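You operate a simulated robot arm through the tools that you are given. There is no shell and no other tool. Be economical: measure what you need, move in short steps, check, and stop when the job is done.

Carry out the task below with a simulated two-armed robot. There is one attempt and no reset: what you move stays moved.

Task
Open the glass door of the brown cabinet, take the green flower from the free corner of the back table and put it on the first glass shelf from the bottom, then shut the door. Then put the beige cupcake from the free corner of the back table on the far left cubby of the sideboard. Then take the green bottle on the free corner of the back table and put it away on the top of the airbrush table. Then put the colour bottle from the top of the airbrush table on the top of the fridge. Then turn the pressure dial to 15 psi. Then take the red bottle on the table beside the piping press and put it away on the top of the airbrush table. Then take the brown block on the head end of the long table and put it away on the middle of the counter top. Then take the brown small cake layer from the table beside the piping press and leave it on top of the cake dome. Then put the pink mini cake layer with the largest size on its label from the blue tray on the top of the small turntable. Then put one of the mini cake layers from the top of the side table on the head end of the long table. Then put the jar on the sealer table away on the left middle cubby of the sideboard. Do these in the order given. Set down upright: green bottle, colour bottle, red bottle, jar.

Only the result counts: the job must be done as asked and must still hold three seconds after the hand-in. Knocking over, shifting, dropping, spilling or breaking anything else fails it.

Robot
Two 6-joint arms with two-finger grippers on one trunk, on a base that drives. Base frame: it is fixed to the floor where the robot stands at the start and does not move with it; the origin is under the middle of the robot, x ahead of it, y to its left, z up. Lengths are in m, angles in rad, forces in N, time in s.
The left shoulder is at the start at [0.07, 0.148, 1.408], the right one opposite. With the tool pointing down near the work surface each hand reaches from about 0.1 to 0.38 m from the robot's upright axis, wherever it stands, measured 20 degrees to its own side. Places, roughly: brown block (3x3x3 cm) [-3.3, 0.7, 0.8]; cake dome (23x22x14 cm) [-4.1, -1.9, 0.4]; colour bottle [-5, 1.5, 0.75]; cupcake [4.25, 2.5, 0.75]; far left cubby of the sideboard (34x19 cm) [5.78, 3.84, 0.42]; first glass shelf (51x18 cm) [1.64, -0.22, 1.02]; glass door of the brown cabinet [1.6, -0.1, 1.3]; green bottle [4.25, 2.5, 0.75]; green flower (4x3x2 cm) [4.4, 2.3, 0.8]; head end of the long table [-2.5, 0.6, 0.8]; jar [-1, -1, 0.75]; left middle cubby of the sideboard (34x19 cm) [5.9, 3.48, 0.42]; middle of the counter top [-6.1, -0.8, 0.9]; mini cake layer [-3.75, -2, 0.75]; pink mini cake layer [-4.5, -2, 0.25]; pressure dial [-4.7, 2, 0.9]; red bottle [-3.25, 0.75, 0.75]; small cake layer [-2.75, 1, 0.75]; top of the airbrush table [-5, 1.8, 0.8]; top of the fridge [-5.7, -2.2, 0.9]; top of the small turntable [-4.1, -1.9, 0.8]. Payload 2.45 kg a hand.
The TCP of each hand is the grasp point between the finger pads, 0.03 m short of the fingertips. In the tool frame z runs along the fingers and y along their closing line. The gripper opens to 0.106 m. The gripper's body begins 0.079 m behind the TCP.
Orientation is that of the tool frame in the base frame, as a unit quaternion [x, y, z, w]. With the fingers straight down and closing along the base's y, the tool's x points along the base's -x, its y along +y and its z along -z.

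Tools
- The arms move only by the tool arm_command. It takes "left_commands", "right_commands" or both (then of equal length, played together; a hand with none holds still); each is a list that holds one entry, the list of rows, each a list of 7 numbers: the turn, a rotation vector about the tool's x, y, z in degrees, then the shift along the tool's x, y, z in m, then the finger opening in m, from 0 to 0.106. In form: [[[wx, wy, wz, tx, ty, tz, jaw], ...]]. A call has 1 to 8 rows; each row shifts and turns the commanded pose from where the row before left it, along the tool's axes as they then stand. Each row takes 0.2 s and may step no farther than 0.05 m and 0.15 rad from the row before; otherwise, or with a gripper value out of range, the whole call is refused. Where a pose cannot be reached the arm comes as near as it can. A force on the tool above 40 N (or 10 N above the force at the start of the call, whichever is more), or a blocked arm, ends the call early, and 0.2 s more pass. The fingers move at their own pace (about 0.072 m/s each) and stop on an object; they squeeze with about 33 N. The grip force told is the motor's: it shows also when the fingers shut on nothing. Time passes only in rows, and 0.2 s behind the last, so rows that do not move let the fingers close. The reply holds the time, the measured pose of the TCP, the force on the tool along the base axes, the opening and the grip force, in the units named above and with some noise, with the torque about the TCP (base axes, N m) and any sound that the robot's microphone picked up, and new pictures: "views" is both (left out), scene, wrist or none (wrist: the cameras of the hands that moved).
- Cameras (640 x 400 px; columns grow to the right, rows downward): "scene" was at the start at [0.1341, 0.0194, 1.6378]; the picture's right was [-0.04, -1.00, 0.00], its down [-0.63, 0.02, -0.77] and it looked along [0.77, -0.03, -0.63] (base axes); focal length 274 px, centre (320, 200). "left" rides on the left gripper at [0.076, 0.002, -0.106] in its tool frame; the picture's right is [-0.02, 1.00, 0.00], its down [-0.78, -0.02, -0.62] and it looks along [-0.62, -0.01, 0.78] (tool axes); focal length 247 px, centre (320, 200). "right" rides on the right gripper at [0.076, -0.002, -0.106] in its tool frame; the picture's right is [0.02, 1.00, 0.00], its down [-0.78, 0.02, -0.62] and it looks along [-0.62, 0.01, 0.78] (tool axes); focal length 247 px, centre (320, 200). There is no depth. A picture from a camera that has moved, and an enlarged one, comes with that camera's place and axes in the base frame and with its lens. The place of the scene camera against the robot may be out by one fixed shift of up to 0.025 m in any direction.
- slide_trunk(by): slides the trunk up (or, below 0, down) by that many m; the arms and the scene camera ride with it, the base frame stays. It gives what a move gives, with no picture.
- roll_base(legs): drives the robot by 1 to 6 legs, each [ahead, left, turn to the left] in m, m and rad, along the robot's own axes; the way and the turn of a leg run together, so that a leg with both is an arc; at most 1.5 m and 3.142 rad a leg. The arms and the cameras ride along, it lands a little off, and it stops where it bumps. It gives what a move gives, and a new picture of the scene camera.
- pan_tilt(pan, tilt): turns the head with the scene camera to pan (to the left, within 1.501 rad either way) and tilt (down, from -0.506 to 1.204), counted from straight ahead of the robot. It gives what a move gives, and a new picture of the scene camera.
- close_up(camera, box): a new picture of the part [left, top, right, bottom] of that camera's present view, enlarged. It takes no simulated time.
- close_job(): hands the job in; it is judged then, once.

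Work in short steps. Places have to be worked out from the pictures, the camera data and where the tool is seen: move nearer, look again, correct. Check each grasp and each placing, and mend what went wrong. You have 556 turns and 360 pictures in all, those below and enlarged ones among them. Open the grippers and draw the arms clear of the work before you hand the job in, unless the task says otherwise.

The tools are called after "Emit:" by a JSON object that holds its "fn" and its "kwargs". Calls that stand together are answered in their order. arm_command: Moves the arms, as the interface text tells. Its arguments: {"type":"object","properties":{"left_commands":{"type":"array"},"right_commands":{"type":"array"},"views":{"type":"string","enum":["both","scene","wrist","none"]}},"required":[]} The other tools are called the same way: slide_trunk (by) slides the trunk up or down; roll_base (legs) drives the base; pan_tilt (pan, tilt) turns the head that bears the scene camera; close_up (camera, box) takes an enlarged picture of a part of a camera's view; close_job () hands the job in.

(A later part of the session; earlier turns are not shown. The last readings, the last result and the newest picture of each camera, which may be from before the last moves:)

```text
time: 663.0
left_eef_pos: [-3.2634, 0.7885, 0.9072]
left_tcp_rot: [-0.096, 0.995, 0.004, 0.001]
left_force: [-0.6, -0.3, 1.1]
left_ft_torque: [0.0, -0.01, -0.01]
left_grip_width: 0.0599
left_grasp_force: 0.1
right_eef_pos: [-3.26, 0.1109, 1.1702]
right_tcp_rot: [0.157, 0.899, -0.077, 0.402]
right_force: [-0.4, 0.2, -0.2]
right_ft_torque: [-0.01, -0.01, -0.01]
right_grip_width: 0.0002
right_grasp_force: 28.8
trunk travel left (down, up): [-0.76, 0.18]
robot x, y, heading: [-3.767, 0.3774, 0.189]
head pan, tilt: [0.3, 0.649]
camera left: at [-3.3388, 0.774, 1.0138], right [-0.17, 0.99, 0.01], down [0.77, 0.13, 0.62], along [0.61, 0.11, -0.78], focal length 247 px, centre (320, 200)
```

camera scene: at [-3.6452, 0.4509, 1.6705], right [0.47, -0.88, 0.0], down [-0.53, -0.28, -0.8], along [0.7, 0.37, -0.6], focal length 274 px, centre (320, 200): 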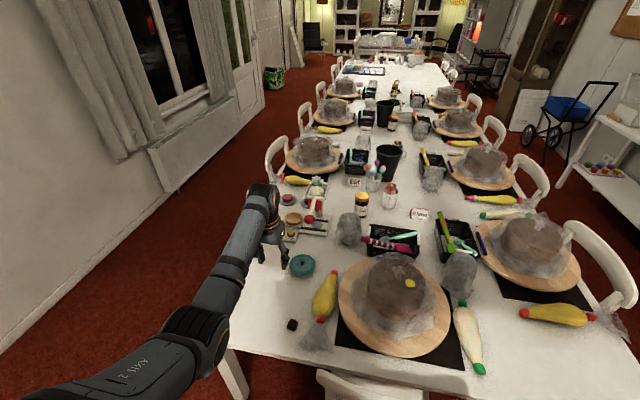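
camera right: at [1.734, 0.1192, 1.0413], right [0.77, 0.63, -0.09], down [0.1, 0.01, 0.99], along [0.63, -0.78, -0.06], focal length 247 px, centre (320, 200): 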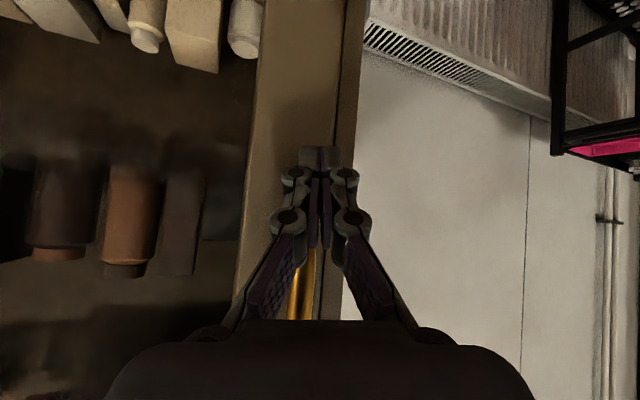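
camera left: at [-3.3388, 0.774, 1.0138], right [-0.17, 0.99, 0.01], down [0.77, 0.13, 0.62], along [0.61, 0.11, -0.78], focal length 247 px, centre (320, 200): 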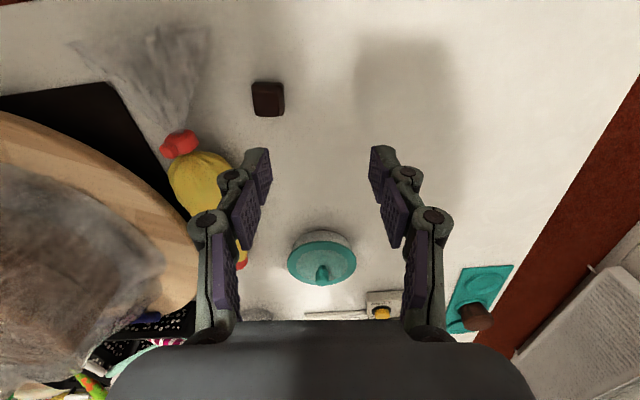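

Block at (-3.262,.738). Turn the base 0.095 right and draw back 4 cm.

Emit:
{"fn": "roll_base", "kwargs": {"legs": [[0, 0, -0.095]]}}

Emit:
{"fn": "arm_command", "kwargs": {"left_commands": [[[0, 0, 0, 0.035, 0, 0, 0.055], [0, 0, 0, 0.0, 0, 0.03, 0.055]]], "views": "wrist"}}

```text
time: 664.0
left_eef_pos: [-3.2252, 0.7385, 0.9065]
left_tcp_rot: [-0.049, 0.999, 0.003, 0.0]
left_force: [0.1, 1.0, -0.5]
left_ft_torque: [-0.03, 0.0, 0.02]
left_grip_width: 0.06
left_grasp_force: 0.1
right_eef_pos: [-3.286, 0.0655, 1.1715]
right_tcp_rot: [0.199, 0.891, -0.096, 0.397]
right_force: [-0.2, -0.1, 0.6]
right_ft_torque: [0.02, 0.02, -0.06]
right_grip_width: 0.0
right_grasp_force: 28.4
trunk travel left (down, up): [-0.76, 0.18]
robot x, y, heading: [-3.766, 0.3728, 0.092]
head pan, tilt: [0.3, 0.649]
camera scene: at [-3.6382, 0.4382, 1.5203], right [0.38, -0.92, 0.0], down [-0.56, -0.23, -0.8], along [0.74, 0.3, -0.61], focal length 274 px, centre (320, 200)
```

scene: 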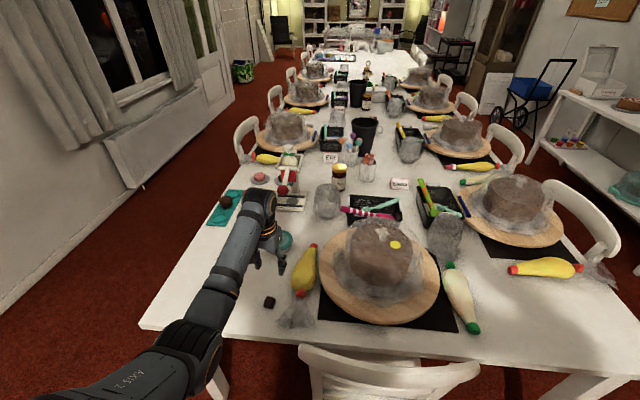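

```text
time: 664.6
left_eef_pos: [-3.2594, 0.7363, 0.8761]
left_tcp_rot: [-0.049, 0.999, 0.004, 0.0]
left_force: [1.2, 0.7, 0.1]
left_ft_torque: [0.01, 0.03, 0.0]
left_grip_width: 0.0552
left_grasp_force: 0.0
right_eef_pos: [-3.2851, 0.0637, 1.1698]
right_tcp_rot: [0.2, 0.891, -0.096, 0.396]
right_force: [-0.4, -0.1, 0.0]
right_ft_torque: [0.02, -0.02, 0.0]
right_grip_width: 0.0002
right_grasp_force: 28.5
trunk travel left (down, up): [-0.76, 0.18]
robot x, y, heading: [-3.7655, 0.3745, 0.092]
head pan, tilt: [0.3, 0.649]
camera left: at [-3.3369, 0.7292, 0.9826], right [-0.08, 1.0, 0.01], down [0.78, 0.06, 0.62], along [0.62, 0.05, -0.78], focal length 247 px, centre (320, 200)
```

left: 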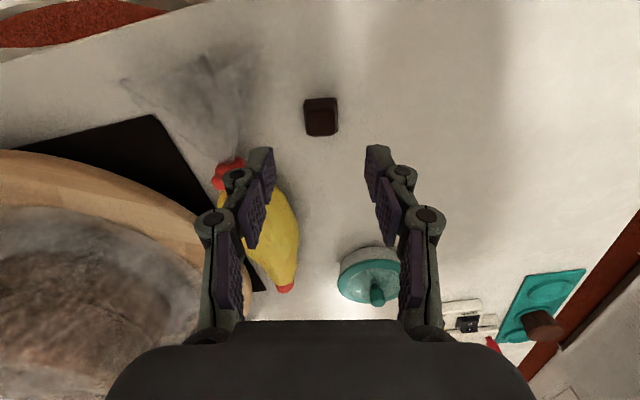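

Emit:
{"fn": "arm_command", "kwargs": {"left_commands": [[[0, 0, 0, 0, 0, 0.035, 0.048], [0, 0, 0, 0, 0, 0.035, 0.048], [0, 0, 0, 0, 0, 0.021, 0.048], [0, 0, 0, 0, 0, 0, 0.0], [0, 0, 0, 0, 0, 0, 0.0], [0, 0, 0, 0, 0, -0.04, 0.0], [0, 0, 0, 0, 0, -0.04, 0.0]]], "views": "wrist"}}

```text
time: 666.2
left_eef_pos: [-3.2605, 0.7362, 0.8656]
left_tcp_rot: [-0.049, 0.999, 0.004, 0.001]
left_force: [0.2, -0.9, 0.6]
left_ft_torque: [-0.01, 0.01, -0.01]
left_grip_width: 0.0287
left_grasp_force: 33.3
right_eef_pos: [-3.287, 0.0641, 1.1699]
right_tcp_rot: [0.2, 0.891, -0.096, 0.396]
right_force: [-0.3, 0.1, -0.4]
right_ft_torque: [0.01, -0.04, -0.02]
right_grip_width: 0.0001
right_grasp_force: 28.5
trunk travel left (down, up): [-0.76, 0.18]
robot x, y, heading: [-3.7694, 0.375, 0.09]
head pan, tilt: [0.3, 0.649]
camera left: at [-3.336, 0.7278, 0.9726], right [-0.08, 1.0, 0.01], down [0.78, 0.05, 0.62], along [0.62, 0.05, -0.78], focal length 247 px, centre (320, 200)
```

left: 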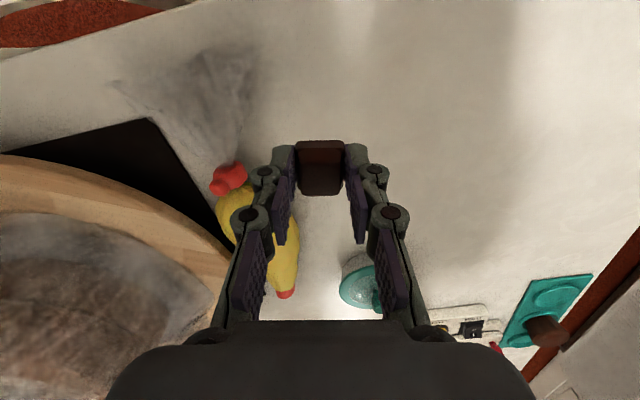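

Block held. Raise and drive to the counter's middle.

Emit:
{"fn": "slide_trunk", "kwargs": {"by": 0.18}}

Emit:
{"fn": "roll_base", "kwargs": {"legs": [[-0.1, 0, 0], [0.078, -1.027, 0], [0, 0, -2.97], [0.805, 0.303, 0], [0.711, -0.242, 0], [0.02, -0.6, 0]]}}

```text
time: 668.2
left_eef_pos: [-3.2589, 0.7355, 1.0456]
left_tcp_rot: [-0.048, 0.999, 0.003, 0.001]
left_force: [-0.9, 0.4, -1.2]
left_ft_torque: [0.03, -0.01, 0.0]
left_grip_width: 0.0283
left_grasp_force: 32.5
right_eef_pos: [-3.2863, 0.0647, 1.3507]
right_tcp_rot: [0.2, 0.89, -0.096, 0.397]
right_force: [-0.7, -0.6, 0.3]
right_ft_torque: [0.01, 0.02, -0.03]
right_grip_width: 0.0002
right_grasp_force: 28.9
trunk travel left (down, up): [-0.94, 0.0]
robot x, y, heading: [-3.7688, 0.3782, 0.093]
head pan, tilt: [0.3, 0.649]
```

```text
time: 690.6
left_eef_pos: [-5.64, -1.3917, 1.0468]
left_tcp_rot: [0.988, 0.151, 0.005, 0.021]
left_force: [17.2, -16.0, 3.2]
left_ft_torque: [0.16, 0.15, -0.37]
left_grip_width: 0.0285
left_grasp_force: 32.5
right_eef_pos: [-5.7507, -0.7148, 1.3487]
right_tcp_rot: [0.906, -0.111, -0.404, -0.056]
right_force: [-1.2, 0.7, -1.2]
right_ft_torque: [-0.06, -0.05, 0.09]
right_grip_width: 0.0
right_grasp_force: 28.8
trunk travel left (down, up): [-0.94, 0.0]
robot x, y, heading: [-5.2172, -0.9276, -2.858]
head pan, tilt: [0.3, 0.649]
stopped in leg 6: the force on the tool passed its limit at 78 N (the readings are from after the stop); the commanded pose is now the measured one
camera scene: at [-5.3403, -0.9678, 1.7003], right [-0.55, 0.83, 0.0], down [0.5, 0.33, -0.8], along [-0.66, -0.44, -0.6], focal length 274 px, centre (320, 200)
```

scene: 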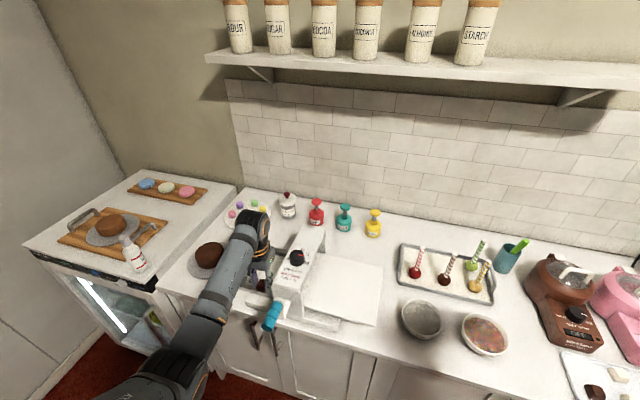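

The hand brushed the press; back straight off first, then shift right and view.

Emit:
{"fn": "roll_base", "kwargs": {"legs": [[-0.04, 0.03, 0], [-0.2, 0.0, 0], [0, -0.58, 0]]}}

```text
time: 695.6
left_eef_pos: [-5.5645, -0.8021, 1.0459]
left_tcp_rot: [0.988, 0.151, 0.001, 0.015]
left_force: [-0.2, 0.9, -0.1]
left_ft_torque: [0.01, 0.01, 0.04]
left_grip_width: 0.0284
left_grasp_force: 33.2
right_eef_pos: [-5.6716, -0.1297, 1.3505]
right_tcp_rot: [0.906, -0.112, -0.404, -0.058]
right_force: [0.4, -0.1, -0.4]
right_ft_torque: [0.01, -0.02, 0.01]
right_grip_width: 0.0
right_grasp_force: 29.1
trunk travel left (down, up): [-0.94, 0.0]
robot x, y, heading: [-5.1378, -0.3387, -2.852]
head pan, tilt: [0.3, 0.649]
camera scene: at [-5.2595, -0.3824, 1.7003], right [-0.55, 0.83, 0.0], down [0.5, 0.34, -0.8], along [-0.66, -0.44, -0.6], focal length 274 px, centre (320, 200)
```

scene: 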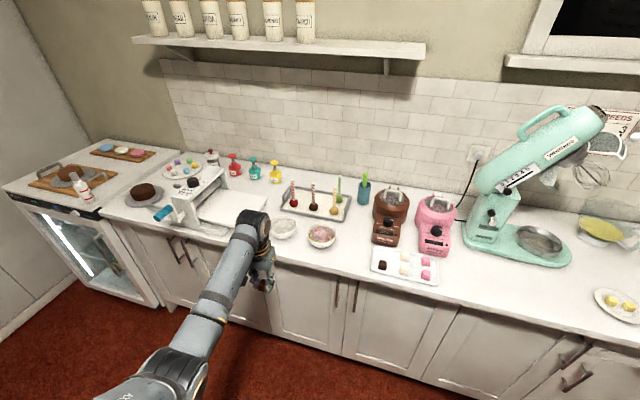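

Target spot ≈(-6.034,-.73): free between the bowl and the melting pot. Turn right 0.35 to keep the right arm away from the mixer, extend and move in.

Emit:
{"fn": "roll_base", "kwargs": {"legs": [[0, 0, -0.348]]}}

Emit:
{"fn": "arm_command", "kwargs": {"left_commands": [[[1, 0, 0, -0.04, 0, 0, 0], [1, 0, 0, -0.04, 0, 0, 0]]], "views": "none"}}

Emit:
{"fn": "roll_base", "kwargs": {"legs": [[0.25, 0.121, 0]]}}

Emit:
{"fn": "arm_command", "kwargs": {"left_commands": [[[0, 0, 0, 0, 0, 0, 0]]], "views": "wrist"}}

```text
time: 697.1
left_eef_pos: [-5.6966, -0.6262, 1.045]
left_tcp_rot: [1.0, -0.024, -0.002, 0.016]
left_force: [0.1, 0.1, -1.3]
left_ft_torque: [0.0, -0.01, -0.03]
left_grip_width: 0.0286
left_grasp_force: 32.8
right_eef_pos: [-5.5659, 0.0407, 1.3502]
right_tcp_rot: [0.873, -0.267, -0.388, -0.127]
right_force: [0.6, -0.2, -0.1]
right_ft_torque: [0.0, 0.02, -0.03]
right_grip_width: 0.0003
right_grasp_force: 29.0
trunk travel left (down, up): [-0.94, 0.0]
robot x, y, heading: [-5.1415, -0.342, 3.076]
head pan, tilt: [0.3, 0.649]
camera scene: at [-5.2748, -0.3361, 1.7003], right [-0.23, 0.97, 0.0], down [0.59, 0.14, -0.8], along [-0.77, -0.19, -0.61], focal length 274 px, centre (320, 200)
```

scene: 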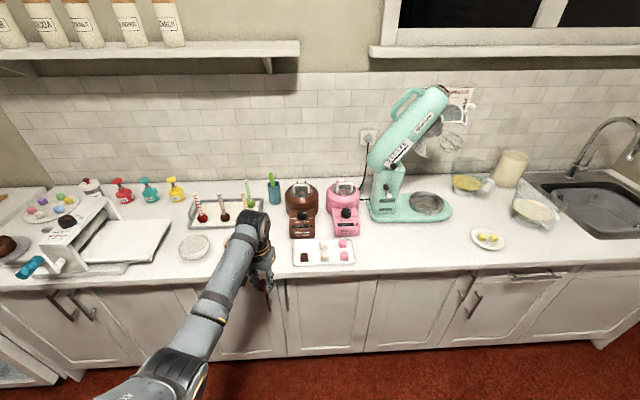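

```text
time: 697.7
left_eef_pos: [-5.7784, -0.6218, 1.0453]
left_tcp_rot: [1.0, -0.024, 0.0, -0.002]
left_force: [0.1, 0.7, -0.4]
left_ft_torque: [-0.02, -0.05, -0.01]
left_grip_width: 0.0285
left_grasp_force: 33.5
right_eef_pos: [-5.5684, 0.0432, 1.3488]
right_tcp_rot: [0.873, -0.268, -0.387, -0.127]
right_force: [-0.4, 0.8, 0.8]
right_ft_torque: [0.01, 0.0, -0.03]
right_grip_width: 0.0001
right_grasp_force: 28.9
trunk travel left (down, up): [-0.94, 0.0]
robot x, y, heading: [-5.1416, -0.3419, 3.078]
head pan, tilt: [0.3, 0.649]
```

```text
time: 699.6
left_eef_pos: [-6.028, -0.7339, 1.0484]
left_tcp_rot: [1.0, -0.022, -0.001, 0.0]
left_force: [-0.5, -0.7, -0.3]
left_ft_torque: [0.0, -0.01, 0.0]
left_grip_width: 0.0286
left_grasp_force: 33.0
right_eef_pos: [-5.8217, -0.0661, 1.35]
right_tcp_rot: [0.873, -0.266, -0.389, -0.125]
right_force: [-0.5, -0.4, 0.7]
right_ft_torque: [-0.04, 0.03, 0.01]
right_grip_width: 0.0
right_grasp_force: 28.2
trunk travel left (down, up): [-0.94, 0.0]
robot x, y, heading: [-5.3952, -0.4471, 3.082]
head pan, tilt: [0.3, 0.649]
camera scene: at [-5.5282, -0.4415, 1.7006], right [-0.24, 0.97, 0.0], down [0.59, 0.14, -0.8], along [-0.77, -0.19, -0.6], focal length 274 px, centre (320, 200)
```

scene: 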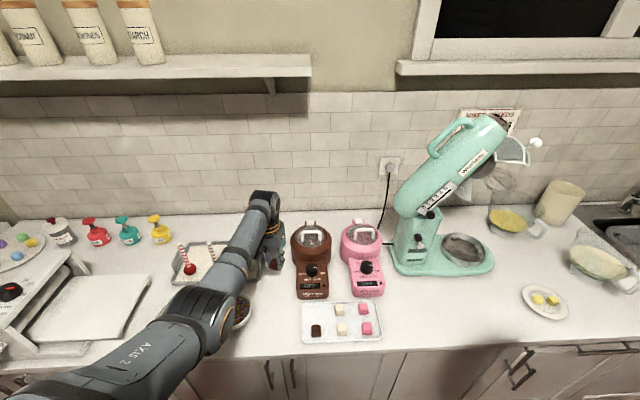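

```text
time: 700.0
left_eef_pos: [-6.0311, -0.7341, 1.0462]
left_tcp_rot: [1.0, -0.022, -0.002, 0.0]
left_force: [0.4, 0.2, -0.2]
left_ft_torque: [-0.03, 0.01, 0.04]
left_grip_width: 0.0287
left_grasp_force: 33.1
right_eef_pos: [-5.8237, -0.0669, 1.3496]
right_tcp_rot: [0.873, -0.265, -0.389, -0.125]
right_force: [0.0, -0.8, 0.5]
right_ft_torque: [0.01, -0.02, -0.04]
right_grip_width: 0.0
right_grasp_force: 28.4
trunk travel left (down, up): [-0.94, 0.0]
robot x, y, heading: [-5.3956, -0.4491, 3.078]
head pan, tilt: [0.3, 0.649]
camera left: at [-5.9546, -0.7395, 1.1538], right [-0.06, -1.0, 0.0], down [-0.78, 0.05, 0.62], along [-0.62, 0.04, -0.78], focal length 247 px, centre (320, 200)
```

left: 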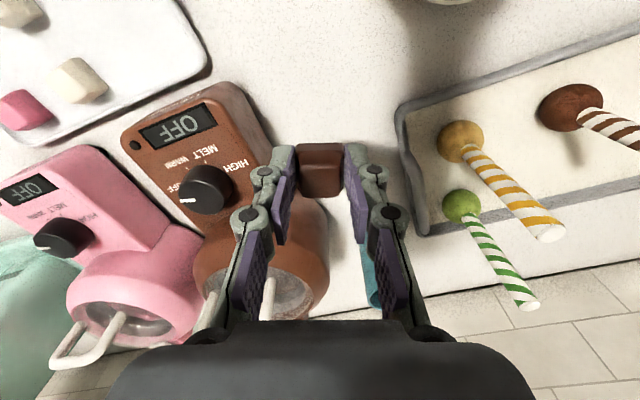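

Landing area is clear. Pull back 2 cm, lower the trunk 0.1, then step down to contact.

Emit:
{"fn": "arm_command", "kwargs": {"left_commands": [[[0, 0, 0, 0.02, 0.01, 0, 0]]], "views": "none"}}

Emit:
{"fn": "slide_trunk", "kwargs": {"by": -0.1}}

Emit:
{"fn": "arm_command", "kwargs": {"left_commands": [[[0, 0, 0, 0, 0, 0.006, 0], [0, 0, 0, 0, 0, 0.003, 0], [0, 0, 0, 0, 0, 0.003, 0], [0, 0, 0, 0, 0, 0.003, 0]]], "views": "none"}}

```text
time: 700.4
left_eef_pos: [-6.0099, -0.745, 1.0463]
left_tcp_rot: [1.0, -0.022, -0.001, -0.002]
left_force: [1.2, -0.4, -0.3]
left_ft_torque: [0.03, 0.02, 0.03]
left_grip_width: 0.0283
left_grasp_force: 32.8
right_eef_pos: [-5.8237, -0.0684, 1.3508]
right_tcp_rot: [0.874, -0.265, -0.389, -0.125]
right_force: [0.4, 0.1, 0.0]
right_ft_torque: [-0.01, 0.01, -0.02]
right_grip_width: 0.0
right_grasp_force: 28.6
trunk travel left (down, up): [-0.94, 0.0]
robot x, y, heading: [-5.3936, -0.4474, 3.076]
head pan, tilt: [0.3, 0.649]
```

```text
time: 701.8
left_eef_pos: [-6.0098, -0.7436, 0.9465]
left_tcp_rot: [1.0, -0.022, -0.001, 0.0]
left_force: [0.5, 0.4, -0.8]
left_ft_torque: [0.01, 0.0, 0.03]
left_grip_width: 0.0289
left_grasp_force: 33.0
right_eef_pos: [-5.8237, -0.0677, 1.2507]
right_tcp_rot: [0.873, -0.265, -0.389, -0.125]
right_force: [0.0, 0.4, -0.4]
right_ft_torque: [0.04, -0.02, 0.01]
right_grip_width: 0.0001
right_grasp_force: 28.3
trunk travel left (down, up): [-0.84, 0.1]
robot x, y, heading: [-5.3953, -0.4474, 3.083]
head pan, tilt: [0.3, 0.649]
```

```text
time: 702.8
left_eef_pos: [-6.0105, -0.7437, 0.9353]
left_tcp_rot: [1.0, -0.021, -0.006, 0.001]
left_force: [-0.9, -1.8, 21.7]
left_ft_torque: [-0.03, 0.02, -0.01]
left_grip_width: 0.0283
left_grasp_force: 33.2
right_eef_pos: [-5.8222, -0.0658, 1.2519]
right_tcp_rot: [0.873, -0.265, -0.39, -0.124]
right_force: [-0.4, -0.3, -0.3]
right_ft_torque: [0.0, -0.03, -0.02]
right_grip_width: 0.0004
right_grasp_force: 28.7
trunk travel left (down, up): [-0.84, 0.1]
robot x, y, heading: [-5.3948, -0.447, 3.085]
head pan, tilt: [0.3, 0.649]
```

Contact. Open and lift off.

Emit:
{"fn": "arm_command", "kwargs": {"left_commands": [[[0, 0, 0, 0, 0, -0.003, 0], [0, 0, 0, 0, 0, 0, 0.04], [0, 0, 0, 0, 0, 0, 0.045], [0, 0, 0, 0, 0, -0.04, 0.045], [0, 0, 0, 0, 0, -0.04, 0.045], [0, 0, 0, 0, 0, -0.03, 0.045]]], "views": "wrist"}}

```text
time: 704.2
left_eef_pos: [-6.0122, -0.7429, 1.0457]
left_tcp_rot: [1.0, -0.022, -0.001, -0.001]
left_force: [0.2, -0.5, 0.6]
left_ft_torque: [-0.01, -0.01, -0.02]
left_grip_width: 0.0452
left_grasp_force: 0.1
right_eef_pos: [-5.8242, -0.0658, 1.2495]
right_tcp_rot: [0.873, -0.265, -0.389, -0.125]
right_force: [-0.1, -0.4, -0.1]
right_ft_torque: [0.02, 0.05, 0.0]
right_grip_width: 0.0001
right_grasp_force: 28.7
trunk travel left (down, up): [-0.84, 0.1]
robot x, y, heading: [-5.4004, -0.4474, 3.08]
head pan, tilt: [0.3, 0.649]
camera left: at [-5.9355, -0.749, 1.1532], right [-0.06, -1.0, 0.0], down [-0.78, 0.05, 0.62], along [-0.62, 0.04, -0.78], focal length 247 px, centre (320, 200)
```

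left: 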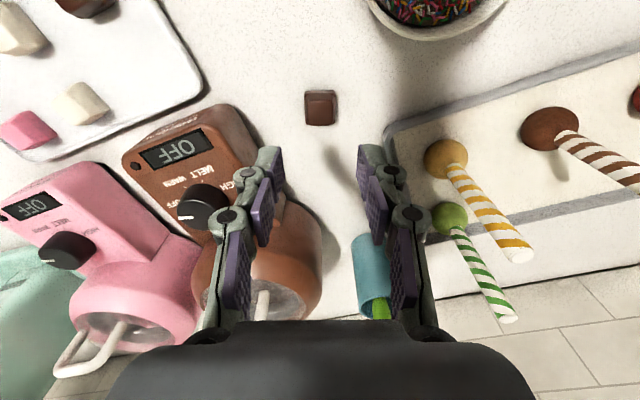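

Block placed. Next, the brown small cake layer on the long table's window side. I back out carefully and drive around.

Emit:
{"fn": "slide_trunk", "kwargs": {"by": 0.1}}

Emit:
{"fn": "roll_base", "kwargs": {"legs": [[-0.28, 0, 0], [0, 0, 1.5], [0.513, 0.087, 0], [0.108, 0.72, 0], [-0.586, 0.63, 0], [0, 0, 0.43]]}}

```text
time: 705.5
left_eef_pos: [-6.0124, -0.7436, 1.1456]
left_tcp_rot: [1.0, -0.021, -0.001, -0.001]
left_force: [0.9, -0.1, -0.4]
left_ft_torque: [-0.03, 0.03, 0.0]
left_grip_width: 0.0453
left_grasp_force: 0.0
right_eef_pos: [-5.8246, -0.0668, 1.3493]
right_tcp_rot: [0.874, -0.266, -0.388, -0.126]
right_force: [-0.6, 0.3, 0.2]
right_ft_torque: [0.0, -0.02, 0.02]
right_grip_width: 0.0
right_grasp_force: 28.4
trunk travel left (down, up): [-0.94, 0.0]
robot x, y, heading: [-5.3922, -0.4446, 3.087]
head pan, tilt: [0.3, 0.649]
```

```text
time: 722.7
left_eef_pos: [-3.2019, -1.1743, 1.1457]
left_tcp_rot: [0.591, 0.807, -0.001, 0.001]
left_force: [0.4, -0.5, -0.2]
left_ft_torque: [0.01, 0.0, -0.02]
left_grip_width: 0.0447
left_grasp_force: 0.0
right_eef_pos: [-3.9021, -1.2295, 1.3496]
right_tcp_rot: [0.719, 0.562, -0.325, 0.247]
right_force: [0.5, 0.0, 0.2]
right_ft_torque: [0.0, -0.05, 0.01]
right_grip_width: 0.0
right_grasp_force: 29.1
trunk travel left (down, up): [-0.94, 0.0]
robot x, y, heading: [-3.6922, -0.6963, -1.278]
head pan, tilt: [0.3, 0.649]
camera scene: at [-3.6303, -0.7937, 1.7004], right [-0.83, -0.56, 0.0], down [-0.34, 0.5, -0.8], along [0.44, -0.66, -0.6], focal length 274 px, centre (320, 200)
```

scene: 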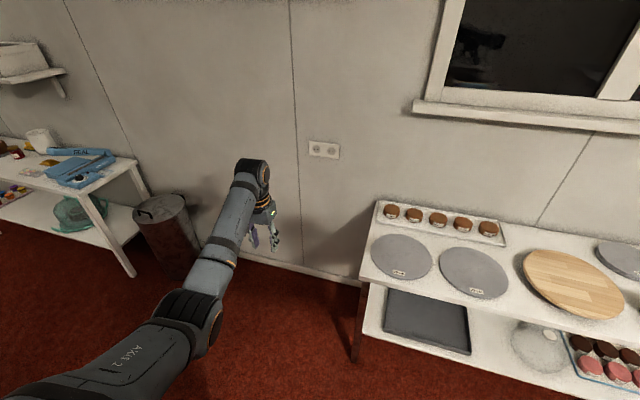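

Emit:
{"fn": "roll_base", "kwargs": {"legs": [[-1.158, 0.131, 0], [-0.781, 0.182, 0], [-0.335, 0.623, 0], [0.2, 0.193, 0]]}}

Emit:
{"fn": "arm_command", "kwargs": {"left_commands": [[[0, 0, 0, 0, 0, 0, 0.09]]], "views": "wrist"}}

```text
time: 737.5
left_eef_pos: [-2.7101, 1.108, 1.1477]
left_tcp_rot: [0.594, 0.805, -0.001, 0.001]
left_force: [0.4, 0.0, 0.2]
left_ft_torque: [-0.02, -0.03, -0.01]
left_grip_width: 0.0451
left_grasp_force: 0.1
right_eef_pos: [-3.4102, 1.0569, 1.3492]
right_tcp_rot: [0.72, 0.561, -0.326, 0.247]
right_force: [-1.0, 0.1, -0.6]
right_ft_torque: [0.01, -0.07, 0.05]
right_grip_width: 0.0001
right_grasp_force: 28.6
trunk travel left (down, up): [-0.94, 0.0]
robot x, y, heading: [-3.194, 1.5879, -1.288]
head pan, tilt: [0.3, 0.649]
camera scene: at [-3.1371, 1.4915, 1.7006], right [-0.83, -0.55, 0.0], down [-0.33, 0.5, -0.8], along [0.44, -0.66, -0.6], focal length 274 px, centre (320, 200)
```

scene: 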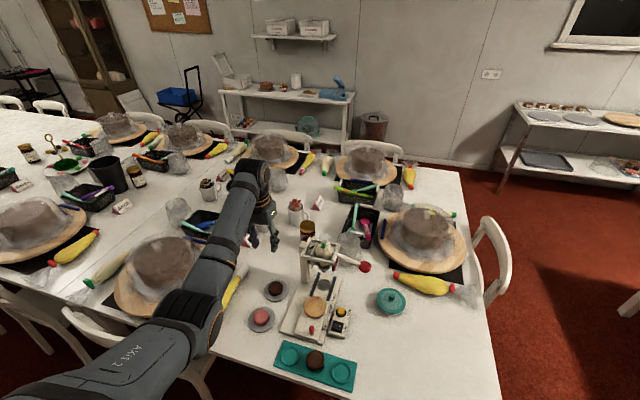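

```text
time: 737.9
left_eef_pos: [-2.7079, 1.1059, 1.146]
left_tcp_rot: [0.593, 0.805, -0.001, 0.0]
left_force: [0.2, -0.1, 0.0]
left_ft_torque: [0.0, 0.0, -0.03]
left_grip_width: 0.0891
left_grasp_force: 0.0
right_eef_pos: [-3.4085, 1.0546, 1.3502]
right_tcp_rot: [0.719, 0.562, -0.326, 0.246]
right_force: [-0.3, -0.7, 0.6]
right_ft_torque: [0.01, -0.01, -0.02]
right_grip_width: 0.0002
right_grasp_force: 28.6
trunk travel left (down, up): [-0.94, 0.0]
robot x, y, heading: [-3.199, 1.5895, -1.285]
head pan, tilt: [0.3, 0.649]
camera left: at [-2.7292, 1.1794, 1.2527], right [0.96, 0.28, 0.0], down [0.22, -0.75, 0.62], along [0.17, -0.6, -0.78], focal length 247 px, centre (320, 200)
```

left: 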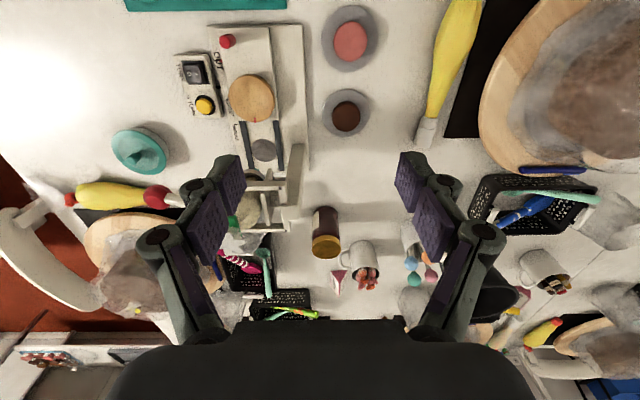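

The brown layer is on the plate at ≈(-2.639,1.037), next to the press. Move over it and lower.

Emit:
{"fn": "roll_base", "kwargs": {"legs": [[0.086, 0.047, 0]]}}

Emit:
{"fn": "slide_trunk", "kwargs": {"by": -0.24}}

Emit:
{"fn": "arm_command", "kwargs": {"left_commands": [[[0, 0, 0, 0, 0, 0, 0.08]]], "views": "wrist"}}

```text
time: 739.0
left_eef_pos: [-2.6451, 1.0438, 1.1499]
left_tcp_rot: [0.593, 0.805, -0.002, 0.002]
left_force: [-0.4, -0.1, 0.5]
left_ft_torque: [-0.04, -0.02, -0.01]
left_grip_width: 0.09
left_grasp_force: 0.1
right_eef_pos: [-3.3466, 0.994, 1.3504]
right_tcp_rot: [0.72, 0.56, -0.326, 0.248]
right_force: [-0.4, 0.0, 1.1]
right_ft_torque: [-0.01, -0.05, 0.08]
right_grip_width: 0.0001
right_grasp_force: 28.5
trunk travel left (down, up): [-0.94, 0.0]
robot x, y, heading: [-3.1243, 1.5203, -1.287]
head pan, tilt: [0.3, 0.649]
camera scene: at [-3.0725, 1.4288, 1.7011], right [-0.83, -0.55, 0.0], down [-0.33, 0.5, -0.8], along [0.44, -0.67, -0.6], focal length 274 px, centre (320, 200)
```

scene: 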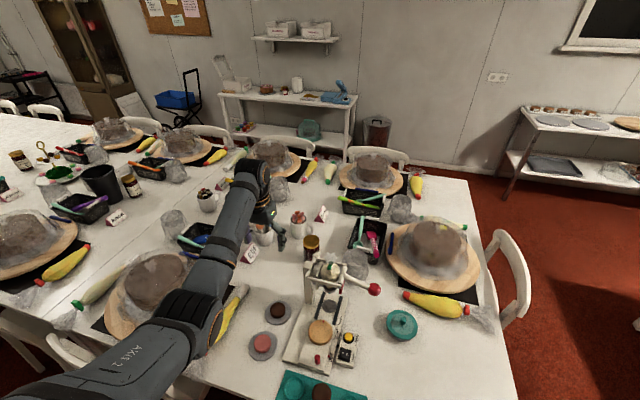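

```text
time: 741.5
left_eef_pos: [-2.6405, 1.0393, 0.9055]
left_tcp_rot: [0.593, 0.805, -0.001, 0.001]
left_force: [-0.3, -0.6, 0.2]
left_ft_torque: [0.0, -0.01, 0.01]
left_grip_width: 0.0899
left_grasp_force: 0.1
right_eef_pos: [-3.3408, 0.9892, 1.111]
right_tcp_rot: [0.72, 0.561, -0.327, 0.245]
right_force: [-0.3, -0.1, 0.3]
right_ft_torque: [0.02, 0.01, 0.0]
right_grip_width: 0.0
right_grasp_force: 28.3
trunk travel left (down, up): [-0.7, 0.24]
robot x, y, heading: [-3.1236, 1.5187, -1.287]
head pan, tilt: [0.3, 0.649]
```

```text
time: 741.9
left_eef_pos: [-2.6407, 1.0399, 0.9066]
left_tcp_rot: [0.593, 0.805, -0.001, 0.001]
left_force: [0.2, -0.5, -1.4]
left_ft_torque: [-0.01, 0.03, 0.0]
left_grip_width: 0.08
left_grasp_force: 0.0
right_eef_pos: [-3.341, 0.9884, 1.111]
right_tcp_rot: [0.72, 0.561, -0.326, 0.246]
right_force: [0.3, -0.5, 0.5]
right_ft_torque: [-0.02, 0.01, 0.01]
right_grip_width: 0.0
right_grasp_force: 28.5
trunk travel left (down, up): [-0.7, 0.24]
robot x, y, heading: [-3.1287, 1.525, -1.281]
head pan, tilt: [0.3, 0.649]
camera left: at [-2.6618, 1.1126, 1.0129], right [0.96, 0.27, 0.0], down [0.22, -0.75, 0.62], along [0.17, -0.6, -0.78], focal length 247 px, centre (320, 200)
```

left: 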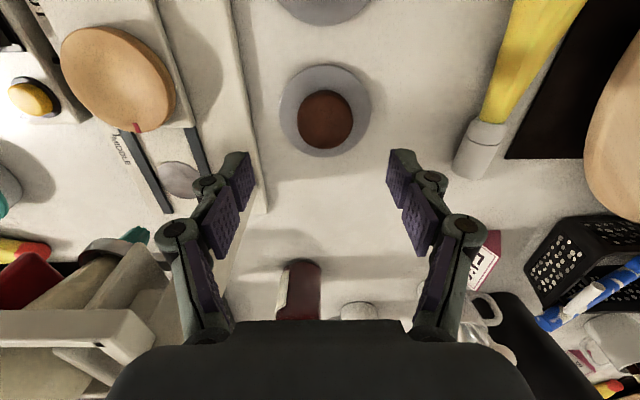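

Emit:
{"fn": "arm_command", "kwargs": {"left_commands": [[[0, 0, 0, -0.008, 0.004, 0.03, 0.08], [0, 0, 0, 0, 0, 0.035, 0.08], [0, 0, 0, 0, 0, 0.03, 0.08], [0, 0, 0, 0, 0, 0.01, 0.08], [0, 0, 0, 0, 0, 0.004, 0.08]]], "views": "wrist"}}

```text
time: 743.1
left_eef_pos: [-2.6364, 1.0345, 0.7975]
left_tcp_rot: [0.594, 0.805, -0.002, 0.0]
left_force: [0.3, 0.3, 0.0]
left_ft_torque: [-0.04, -0.04, -0.02]
left_grip_width: 0.08
left_grasp_force: 0.1
right_eef_pos: [-3.3408, 0.9886, 1.1097]
right_tcp_rot: [0.721, 0.561, -0.327, 0.245]
right_force: [-1.1, -0.1, 0.1]
right_ft_torque: [0.04, -0.01, 0.0]
right_grip_width: 0.0
right_grasp_force: 28.2
trunk travel left (down, up): [-0.7, 0.24]
robot x, y, heading: [-3.1287, 1.5178, -1.285]
head pan, tilt: [0.3, 0.649]
camera left: at [-2.6564, 1.1069, 0.9044], right [0.96, 0.27, 0.0], down [0.22, -0.75, 0.62], along [0.17, -0.6, -0.78], focal length 247 px, centre (320, 200)
```

left: 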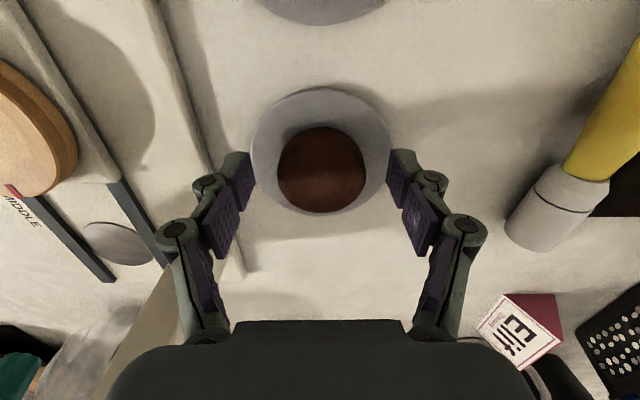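

Close on the layer and lift.

Emit:
{"fn": "arm_command", "kwargs": {"left_commands": [[[0, 0, 0, 0, 0, 0, 0.03], [0, 0, 0, 0, 0, 0, 0.0], [0, 0, 0, 0, 0, 0, 0.0], [0, 0, 0, 0, 0, -0.04, 0.0], [0, 0, 0, 0, 0, -0.04, 0.0], [0, 0, 0, 0, 0, -0.04, 0.0]]], "views": "wrist"}}

```text
time: 744.5
left_eef_pos: [-2.6356, 1.0354, 0.9196]
left_tcp_rot: [0.594, 0.805, -0.001, 0.0]
left_force: [-0.4, 0.3, 0.0]
left_ft_torque: [0.01, 0.01, 0.02]
left_grip_width: 0.0532
left_grasp_force: 32.9
right_eef_pos: [-3.3406, 0.9888, 1.1097]
right_tcp_rot: [0.72, 0.561, -0.326, 0.246]
right_force: [-0.4, -1.0, 0.3]
right_ft_torque: [-0.01, -0.01, 0.01]
right_grip_width: 0.0
right_grasp_force: 28.7
trunk travel left (down, up): [-0.7, 0.24]
robot x, y, heading: [-3.1237, 1.5178, -1.288]
head pan, tilt: [0.3, 0.649]
camera left: at [-2.6568, 1.109, 1.0253], right [0.96, 0.27, 0.0], down [0.22, -0.75, 0.62], along [0.17, -0.6, -0.78], focal length 247 px, centre (320, 200)
```

left: 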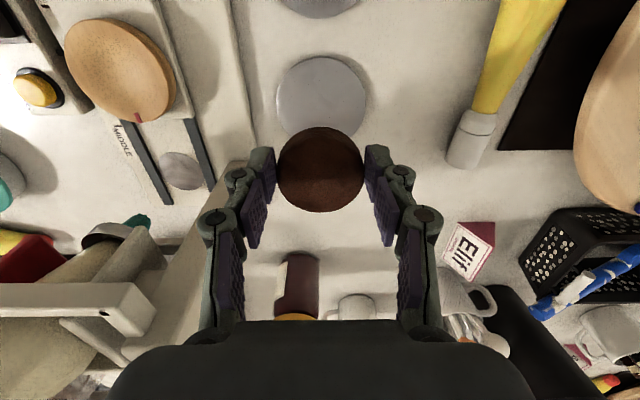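

Brown layer held flat. Raise and drive to the front of the side table with the cake dome.

Emit:
{"fn": "slide_trunk", "kwargs": {"by": 0.2}}

Emit:
{"fn": "roll_base", "kwargs": {"legs": [[-0.314, -0.248, 0], [0.3405, -0.62, 0], [0.782, -0.175, 0], [1.05, -0.149, 0], [0.2, -0.86, 0]]}}

Emit:
{"fn": "pan_tilt", "kwargs": {"pan": 0.2, "tilt": 0.8}}

```text
time: 746.6
left_eef_pos: [-2.635, 1.0351, 1.1178]
left_tcp_rot: [0.594, 0.805, -0.002, 0.0]
left_force: [-0.1, 0.2, 0.2]
left_ft_torque: [0.0, 0.01, 0.01]
left_grip_width: 0.0533
left_grasp_force: 33.4
right_eef_pos: [-3.3402, 0.989, 1.3101]
right_tcp_rot: [0.719, 0.562, -0.326, 0.246]
right_force: [0.2, 0.8, -0.1]
right_ft_torque: [0.01, 0.03, 0.01]
right_grip_width: 0.0002
right_grasp_force: 28.8
trunk travel left (down, up): [-0.9, 0.04]
robot x, y, heading: [-3.1257, 1.5207, -1.29]
head pan, tilt: [0.3, 0.649]
```

```text
time: 765.7
left_eef_pos: [-4.0303, -1.4922, 1.1177]
left_tcp_rot: [0.596, 0.803, -0.002, 0.0]
left_force: [0.0, 0.2, 0.4]
left_ft_torque: [-0.04, 0.0, 0.03]
left_grip_width: 0.0536
left_grasp_force: 32.8
right_eef_pos: [-4.7363, -1.5354, 1.3114]
right_tcp_rot: [0.721, 0.56, -0.327, 0.244]
right_force: [0.6, -0.8, 0.2]
right_ft_torque: [-0.03, -0.02, 0.0]
right_grip_width: 0.0
right_grasp_force: 28.6
trunk travel left (down, up): [-0.9, 0.04]
robot x, y, heading: [-4.5183, -1.0084, -1.292]
head pan, tilt: [0.3, 0.649]
camera scene: at [-4.4596, -1.1022, 1.6603], right [-0.84, -0.55, 0.0], down [-0.33, 0.51, -0.8], along [0.44, -0.67, -0.6], focal length 274 px, centre (320, 200)
```

scene: 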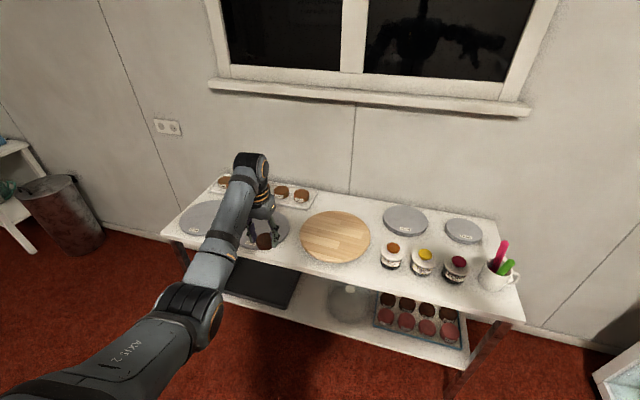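

```text
time: 766.4
left_eef_pos: [-4.0306, -1.4912, 1.1177]
left_tcp_rot: [0.596, 0.803, 0.0, 0.001]
left_force: [0.7, -0.7, 0.0]
left_ft_torque: [-0.01, 0.01, 0.01]
left_grip_width: 0.0533
left_grasp_force: 32.5
right_eef_pos: [-4.7371, -1.5361, 1.3098]
right_tcp_rot: [0.721, 0.56, -0.326, 0.245]
right_force: [-0.5, -0.3, 0.9]
right_ft_torque: [-0.01, 0.0, -0.02]
right_grip_width: 0.0
right_grasp_force: 28.5
trunk travel left (down, up): [-0.9, 0.04]
robot x, y, heading: [-4.5213, -1.0035, -1.288]
head pan, tilt: [0.201, 0.799]
camera scene: at [-4.4709, -1.1017, 1.6478], right [-0.89, -0.46, 0.0], down [-0.33, 0.64, -0.7], along [0.32, -0.62, -0.72], focal length 274 px, centre (320, 200)
```

scene: 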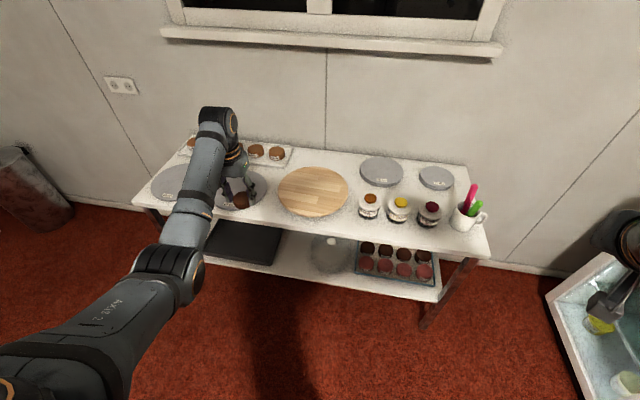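

Emit:
{"fn": "close_up", "kwargs": {"camera": "scene", "box": [290, 160, 460, 290]}}

```text
3.08 times, centred on (375, 225) of scene
camera zoom: at [-4.4709, -1.1017, 1.6478], right [-0.89, -0.46, 0.0], down [-0.33, 0.64, -0.7], along [0.32, -0.62, -0.72], focal length 843 px, centre (151, 123)
```

zoom: 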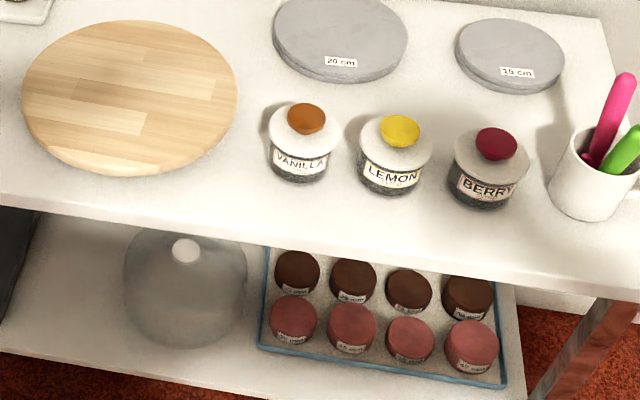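

The dome has a flat knob on top, 0.2 m inside under the table top, so I need the layer flat with a 50°-pitched hand. I first set it on the wooden turntable and regrasp it pitched.

Emit:
{"fn": "roll_base", "kwargs": {"legs": [[0.27, -0.115, 0]]}}

Emit:
{"fn": "slide_trunk", "kwargs": {"by": -0.24}}

Emit:
{"fn": "arm_command", "kwargs": {"left_commands": [[[0, 0, 0, 0, 0, 0, 0]]], "views": "wrist"}}

```text
time: 768.4
left_eef_pos: [-4.0694, -1.7868, 1.1185]
left_tcp_rot: [0.597, 0.802, -0.001, 0.001]
left_force: [0.7, 1.1, 0.6]
left_ft_torque: [-0.01, 0.04, 0.0]
left_grip_width: 0.0531
left_grasp_force: 33.1
right_eef_pos: [-4.7747, -1.8282, 1.3106]
right_tcp_rot: [0.722, 0.558, -0.328, 0.245]
right_force: [-0.2, 0.2, 0.3]
right_ft_torque: [0.0, -0.03, -0.01]
right_grip_width: 0.0001
right_grasp_force: 28.5
trunk travel left (down, up): [-0.9, 0.04]
robot x, y, heading: [-4.5556, -1.298, -1.296]
head pan, tilt: [0.201, 0.799]
camera scene: at [-4.5068, -1.3939, 1.648], right [-0.89, -0.46, 0.0], down [-0.33, 0.64, -0.7], along [0.32, -0.62, -0.72], focal length 274 px, centre (320, 200)
```

scene: 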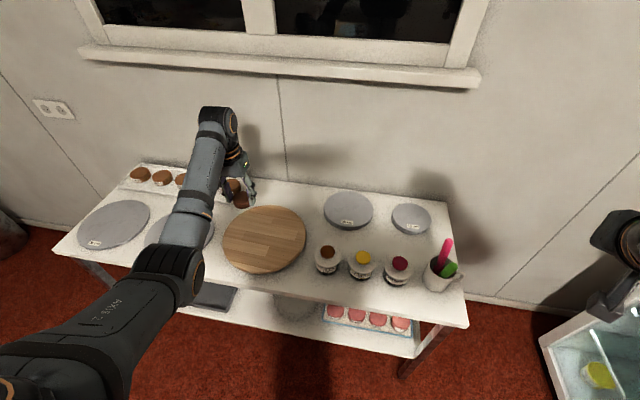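

```text
time: 770.9
left_eef_pos: [-4.0703, -1.7886, 0.8826]
left_tcp_rot: [0.598, 0.802, -0.003, 0.004]
left_force: [1.3, -3.3, 22.3]
left_ft_torque: [-0.16, -0.04, 0.05]
left_grip_width: 0.0537
left_grasp_force: 33.0
right_eef_pos: [-4.7764, -1.8278, 1.0714]
right_tcp_rot: [0.723, 0.557, -0.328, 0.246]
right_force: [0.1, 0.8, 0.4]
right_ft_torque: [-0.02, -0.02, 0.01]
right_grip_width: 0.0
right_grasp_force: 27.8
trunk travel left (down, up): [-0.66, 0.28]
robot x, y, heading: [-4.5539, -1.298, -1.29]
head pan, tilt: [0.201, 0.799]
```

```text
time: 771.3
left_eef_pos: [-4.0707, -1.7878, 0.8822]
left_tcp_rot: [0.598, 0.802, -0.004, 0.004]
left_force: [2.6, -6.4, 28.4]
left_ft_torque: [-0.31, -0.13, 0.11]
left_grip_width: 0.0537
left_grasp_force: 33.4
right_eef_pos: [-4.7766, -1.8279, 1.0701]
right_tcp_rot: [0.722, 0.558, -0.327, 0.247]
right_force: [-0.5, -0.1, 0.0]
right_ft_torque: [-0.03, 0.03, -0.03]
right_grip_width: 0.0
right_grasp_force: 28.2
trunk travel left (down, up): [-0.66, 0.28]
robot x, y, heading: [-4.5574, -1.2999, -1.296]
head pan, tilt: [0.201, 0.799]
camera left: at [-4.0915, -1.7148, 0.9886], right [0.96, 0.27, 0.0], down [0.21, -0.75, 0.63], along [0.17, -0.61, -0.78], focal length 247 px, centre (320, 200)
```

left: 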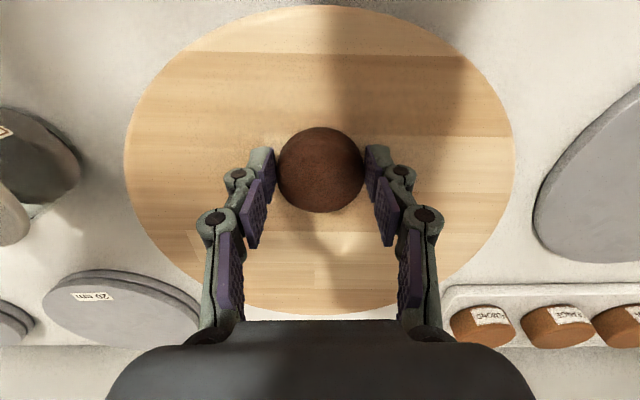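

Layer sits at the turntable's centre. Release, rise, pitch the hand 50° and regrasp it.

Emit:
{"fn": "arm_command", "kwargs": {"left_commands": [[[0, 0, 0, 0, 0, -0.004, 0.0], [0, 0, 0, 0, 0, 0, 0.06], [0, 0, 0, 0, 0, 0, 0.08], [0, 0, 0, 0, 0, -0.04, 0.08], [0, 0, 0, 0, 0, -0.04, 0.08], [0, -8.3, 0, 0, 0, -0.02, 0.08], [0, -8.3, 0, 0, 0, 0, 0.08], [0, -8.3, 0, 0, 0, 0, 0.08]]], "views": "none"}}

Emit:
{"fn": "arm_command", "kwargs": {"left_commands": [[[0, -8.3, 0, 0, 0, 0, 0.08], [0, -8.3, 0, 0, 0, 0, 0.08], [0, -8.3, 0, 0, 0, 0, 0.08], [0, 0, 0, 0.02, 0, 0.01, 0.08]]], "views": "wrist"}}

```text
time: 773.1
left_eef_pos: [-4.0573, -1.81, 0.9694]
left_tcp_rot: [0.582, 0.783, -0.131, 0.175]
left_force: [0.0, 0.7, -0.2]
left_ft_torque: [-0.01, -0.01, -0.01]
left_grip_width: 0.08
left_grasp_force: 0.1
left hand out of reach, approached as far as the arm can: row 4, 5
right_eef_pos: [-4.7748, -1.8282, 1.071]
right_tcp_rot: [0.723, 0.558, -0.327, 0.244]
right_force: [0.2, 0.7, 0.1]
right_ft_torque: [-0.01, -0.01, -0.05]
right_grip_width: 0.0003
right_grasp_force: 28.6
trunk travel left (down, up): [-0.66, 0.28]
robot x, y, heading: [-4.5575, -1.2989, -1.3]
head pan, tilt: [0.201, 0.799]
```

```text
time: 774.1
left_eef_pos: [-4.0578, -1.8059, 0.9457]
left_tcp_rot: [0.54, 0.727, -0.253, 0.339]
left_force: [0.8, 0.2, 0.0]
left_ft_torque: [-0.01, 0.03, -0.03]
left_grip_width: 0.0802
left_grasp_force: 0.0
right_eef_pos: [-4.7749, -1.8303, 1.0699]
right_tcp_rot: [0.723, 0.558, -0.328, 0.244]
right_force: [-0.4, 0.7, -0.3]
right_ft_torque: [0.03, 0.0, 0.02]
right_grip_width: 0.0
right_grasp_force: 27.9
trunk travel left (down, up): [-0.66, 0.28]
robot x, y, heading: [-4.5597, -1.2952, -1.295]
head pan, tilt: [0.201, 0.799]
camera left: at [-4.0937, -1.6808, 0.9563], right [0.96, 0.27, 0.01], down [-0.01, -0.03, 1.0], along [0.27, -0.96, -0.03], focal length 247 px, centre (320, 200)
```

left: 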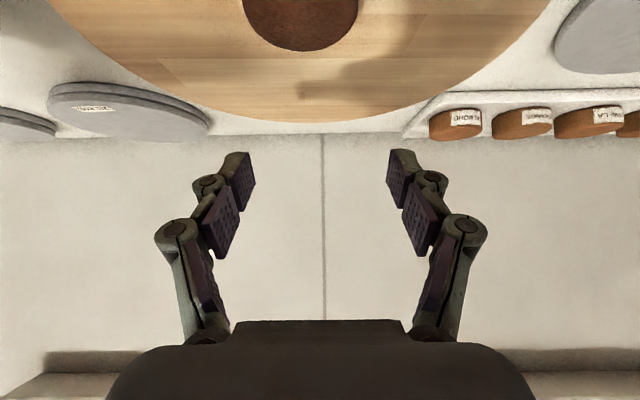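

Emit:
{"fn": "arm_command", "kwargs": {"left_commands": [[[0, 0, 0, 0.0244, -0.007, -0.0291, 0.08], [0, 0, 0, 0.026, 0, 0.0218, 0.08], [0, 0, 0, 0.019, 0, 0.016, 0.08], [0, 0, 0, 0, 0, 0, 0.08]]], "views": "wrist"}}

```text
time: 775.1
left_eef_pos: [-4.0769, -1.7706, 0.8878]
left_tcp_rot: [0.542, 0.727, -0.252, 0.338]
left_force: [0.4, 0.6, -0.2]
left_ft_torque: [0.0, -0.02, -0.02]
left_grip_width: 0.08
left_grasp_force: 0.1
right_eef_pos: [-4.7736, -1.8287, 1.0693]
right_tcp_rot: [0.722, 0.558, -0.327, 0.244]
right_force: [-1.1, 0.5, 0.7]
right_ft_torque: [-0.05, -0.02, 0.0]
right_grip_width: 0.0002
right_grasp_force: 28.9
trunk travel left (down, up): [-0.66, 0.28]
robot x, y, heading: [-4.5565, -1.2978, -1.294]
head pan, tilt: [0.201, 0.799]
camera left: at [-4.1133, -1.6458, 0.8985], right [0.96, 0.27, 0.02], down [-0.01, -0.03, 1.0], along [0.27, -0.96, -0.03], focal length 247 px, centre (320, 200)
```

left: 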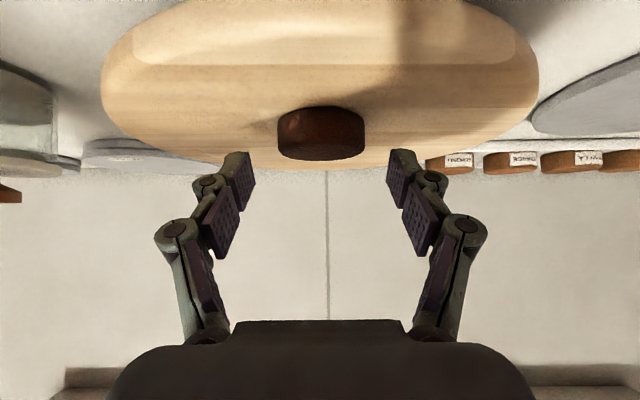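

The layer is only ~2 cm tall; lower 4 mm more and close with the fingertips.

Emit:
{"fn": "arm_command", "kwargs": {"left_commands": [[[0, 0, 0, 0.003, 0, 0.0026, 0.08], [0, 0, 0, 0, 0, 0, 0.04], [0, 0, 0, 0, 0, 0, 0.0], [0, 0, 0, 0, 0, 0, 0.0], [0, 0, 0, 0, 0, 0, 0.0]]], "views": "wrist"}}

```text
time: 776.3
left_eef_pos: [-4.0756, -1.7695, 0.8828]
left_tcp_rot: [0.542, 0.728, -0.252, 0.337]
left_force: [0.1, 0.1, -0.2]
left_ft_torque: [0.0, 0.01, -0.01]
left_grip_width: 0.0
left_grasp_force: 28.5
right_eef_pos: [-4.774, -1.8307, 1.0705]
right_tcp_rot: [0.723, 0.558, -0.328, 0.243]
right_force: [-0.1, -0.1, -0.5]
right_ft_torque: [-0.02, 0.02, 0.0]
right_grip_width: 0.0
right_grasp_force: 28.9
trunk travel left (down, up): [-0.66, 0.28]
robot x, y, heading: [-4.5556, -1.2971, -1.296]
head pan, tilt: [0.201, 0.799]
camera left: at [-4.1119, -1.6465, 0.8933], right [0.96, 0.27, 0.01], down [-0.01, -0.03, 1.0], along [0.27, -0.96, -0.03], focal length 247 px, centre (320, 200)
```

left: 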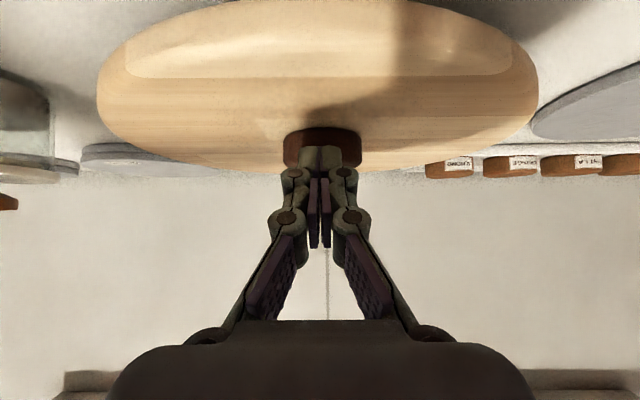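

The tips closed just short. Open, advance 2.6 cm, and close again.

Emit:
{"fn": "arm_command", "kwargs": {"left_commands": [[[0, 0, 0, 0, 0, 0, 0.05], [0, 0, 0, 0, 0, 0, 0.08], [0, 0, 0, 0, 0, 0, 0.08], [0, 0, 0, -0.0085, 0, 0.0105, 0.08], [0, 0, 0, -0.0075, 0, 0.0105, 0.08], [0, 0, 0, 0, 0, 0, 0.04], [0, 0, 0, 0, 0, 0, 0.0], [0, 0, 0, 0, 0, 0, 0.0]]], "views": "none"}}

```text
time: 778.1
left_eef_pos: [-4.0688, -1.7944, 0.8821]
left_tcp_rot: [0.542, 0.727, -0.252, 0.338]
left_force: [0.2, -0.2, -0.1]
left_ft_torque: [-0.01, -0.03, 0.0]
left_grip_width: 0.052
left_grasp_force: 33.0
right_eef_pos: [-4.7753, -1.829, 1.0699]
right_tcp_rot: [0.722, 0.558, -0.328, 0.245]
right_force: [-0.1, 0.4, 0.0]
right_ft_torque: [-0.02, 0.02, -0.04]
right_grip_width: 0.0
right_grasp_force: 28.7
trunk travel left (down, up): [-0.66, 0.28]
robot x, y, heading: [-4.5536, -1.3006, -1.3]
head pan, tilt: [0.201, 0.799]
```

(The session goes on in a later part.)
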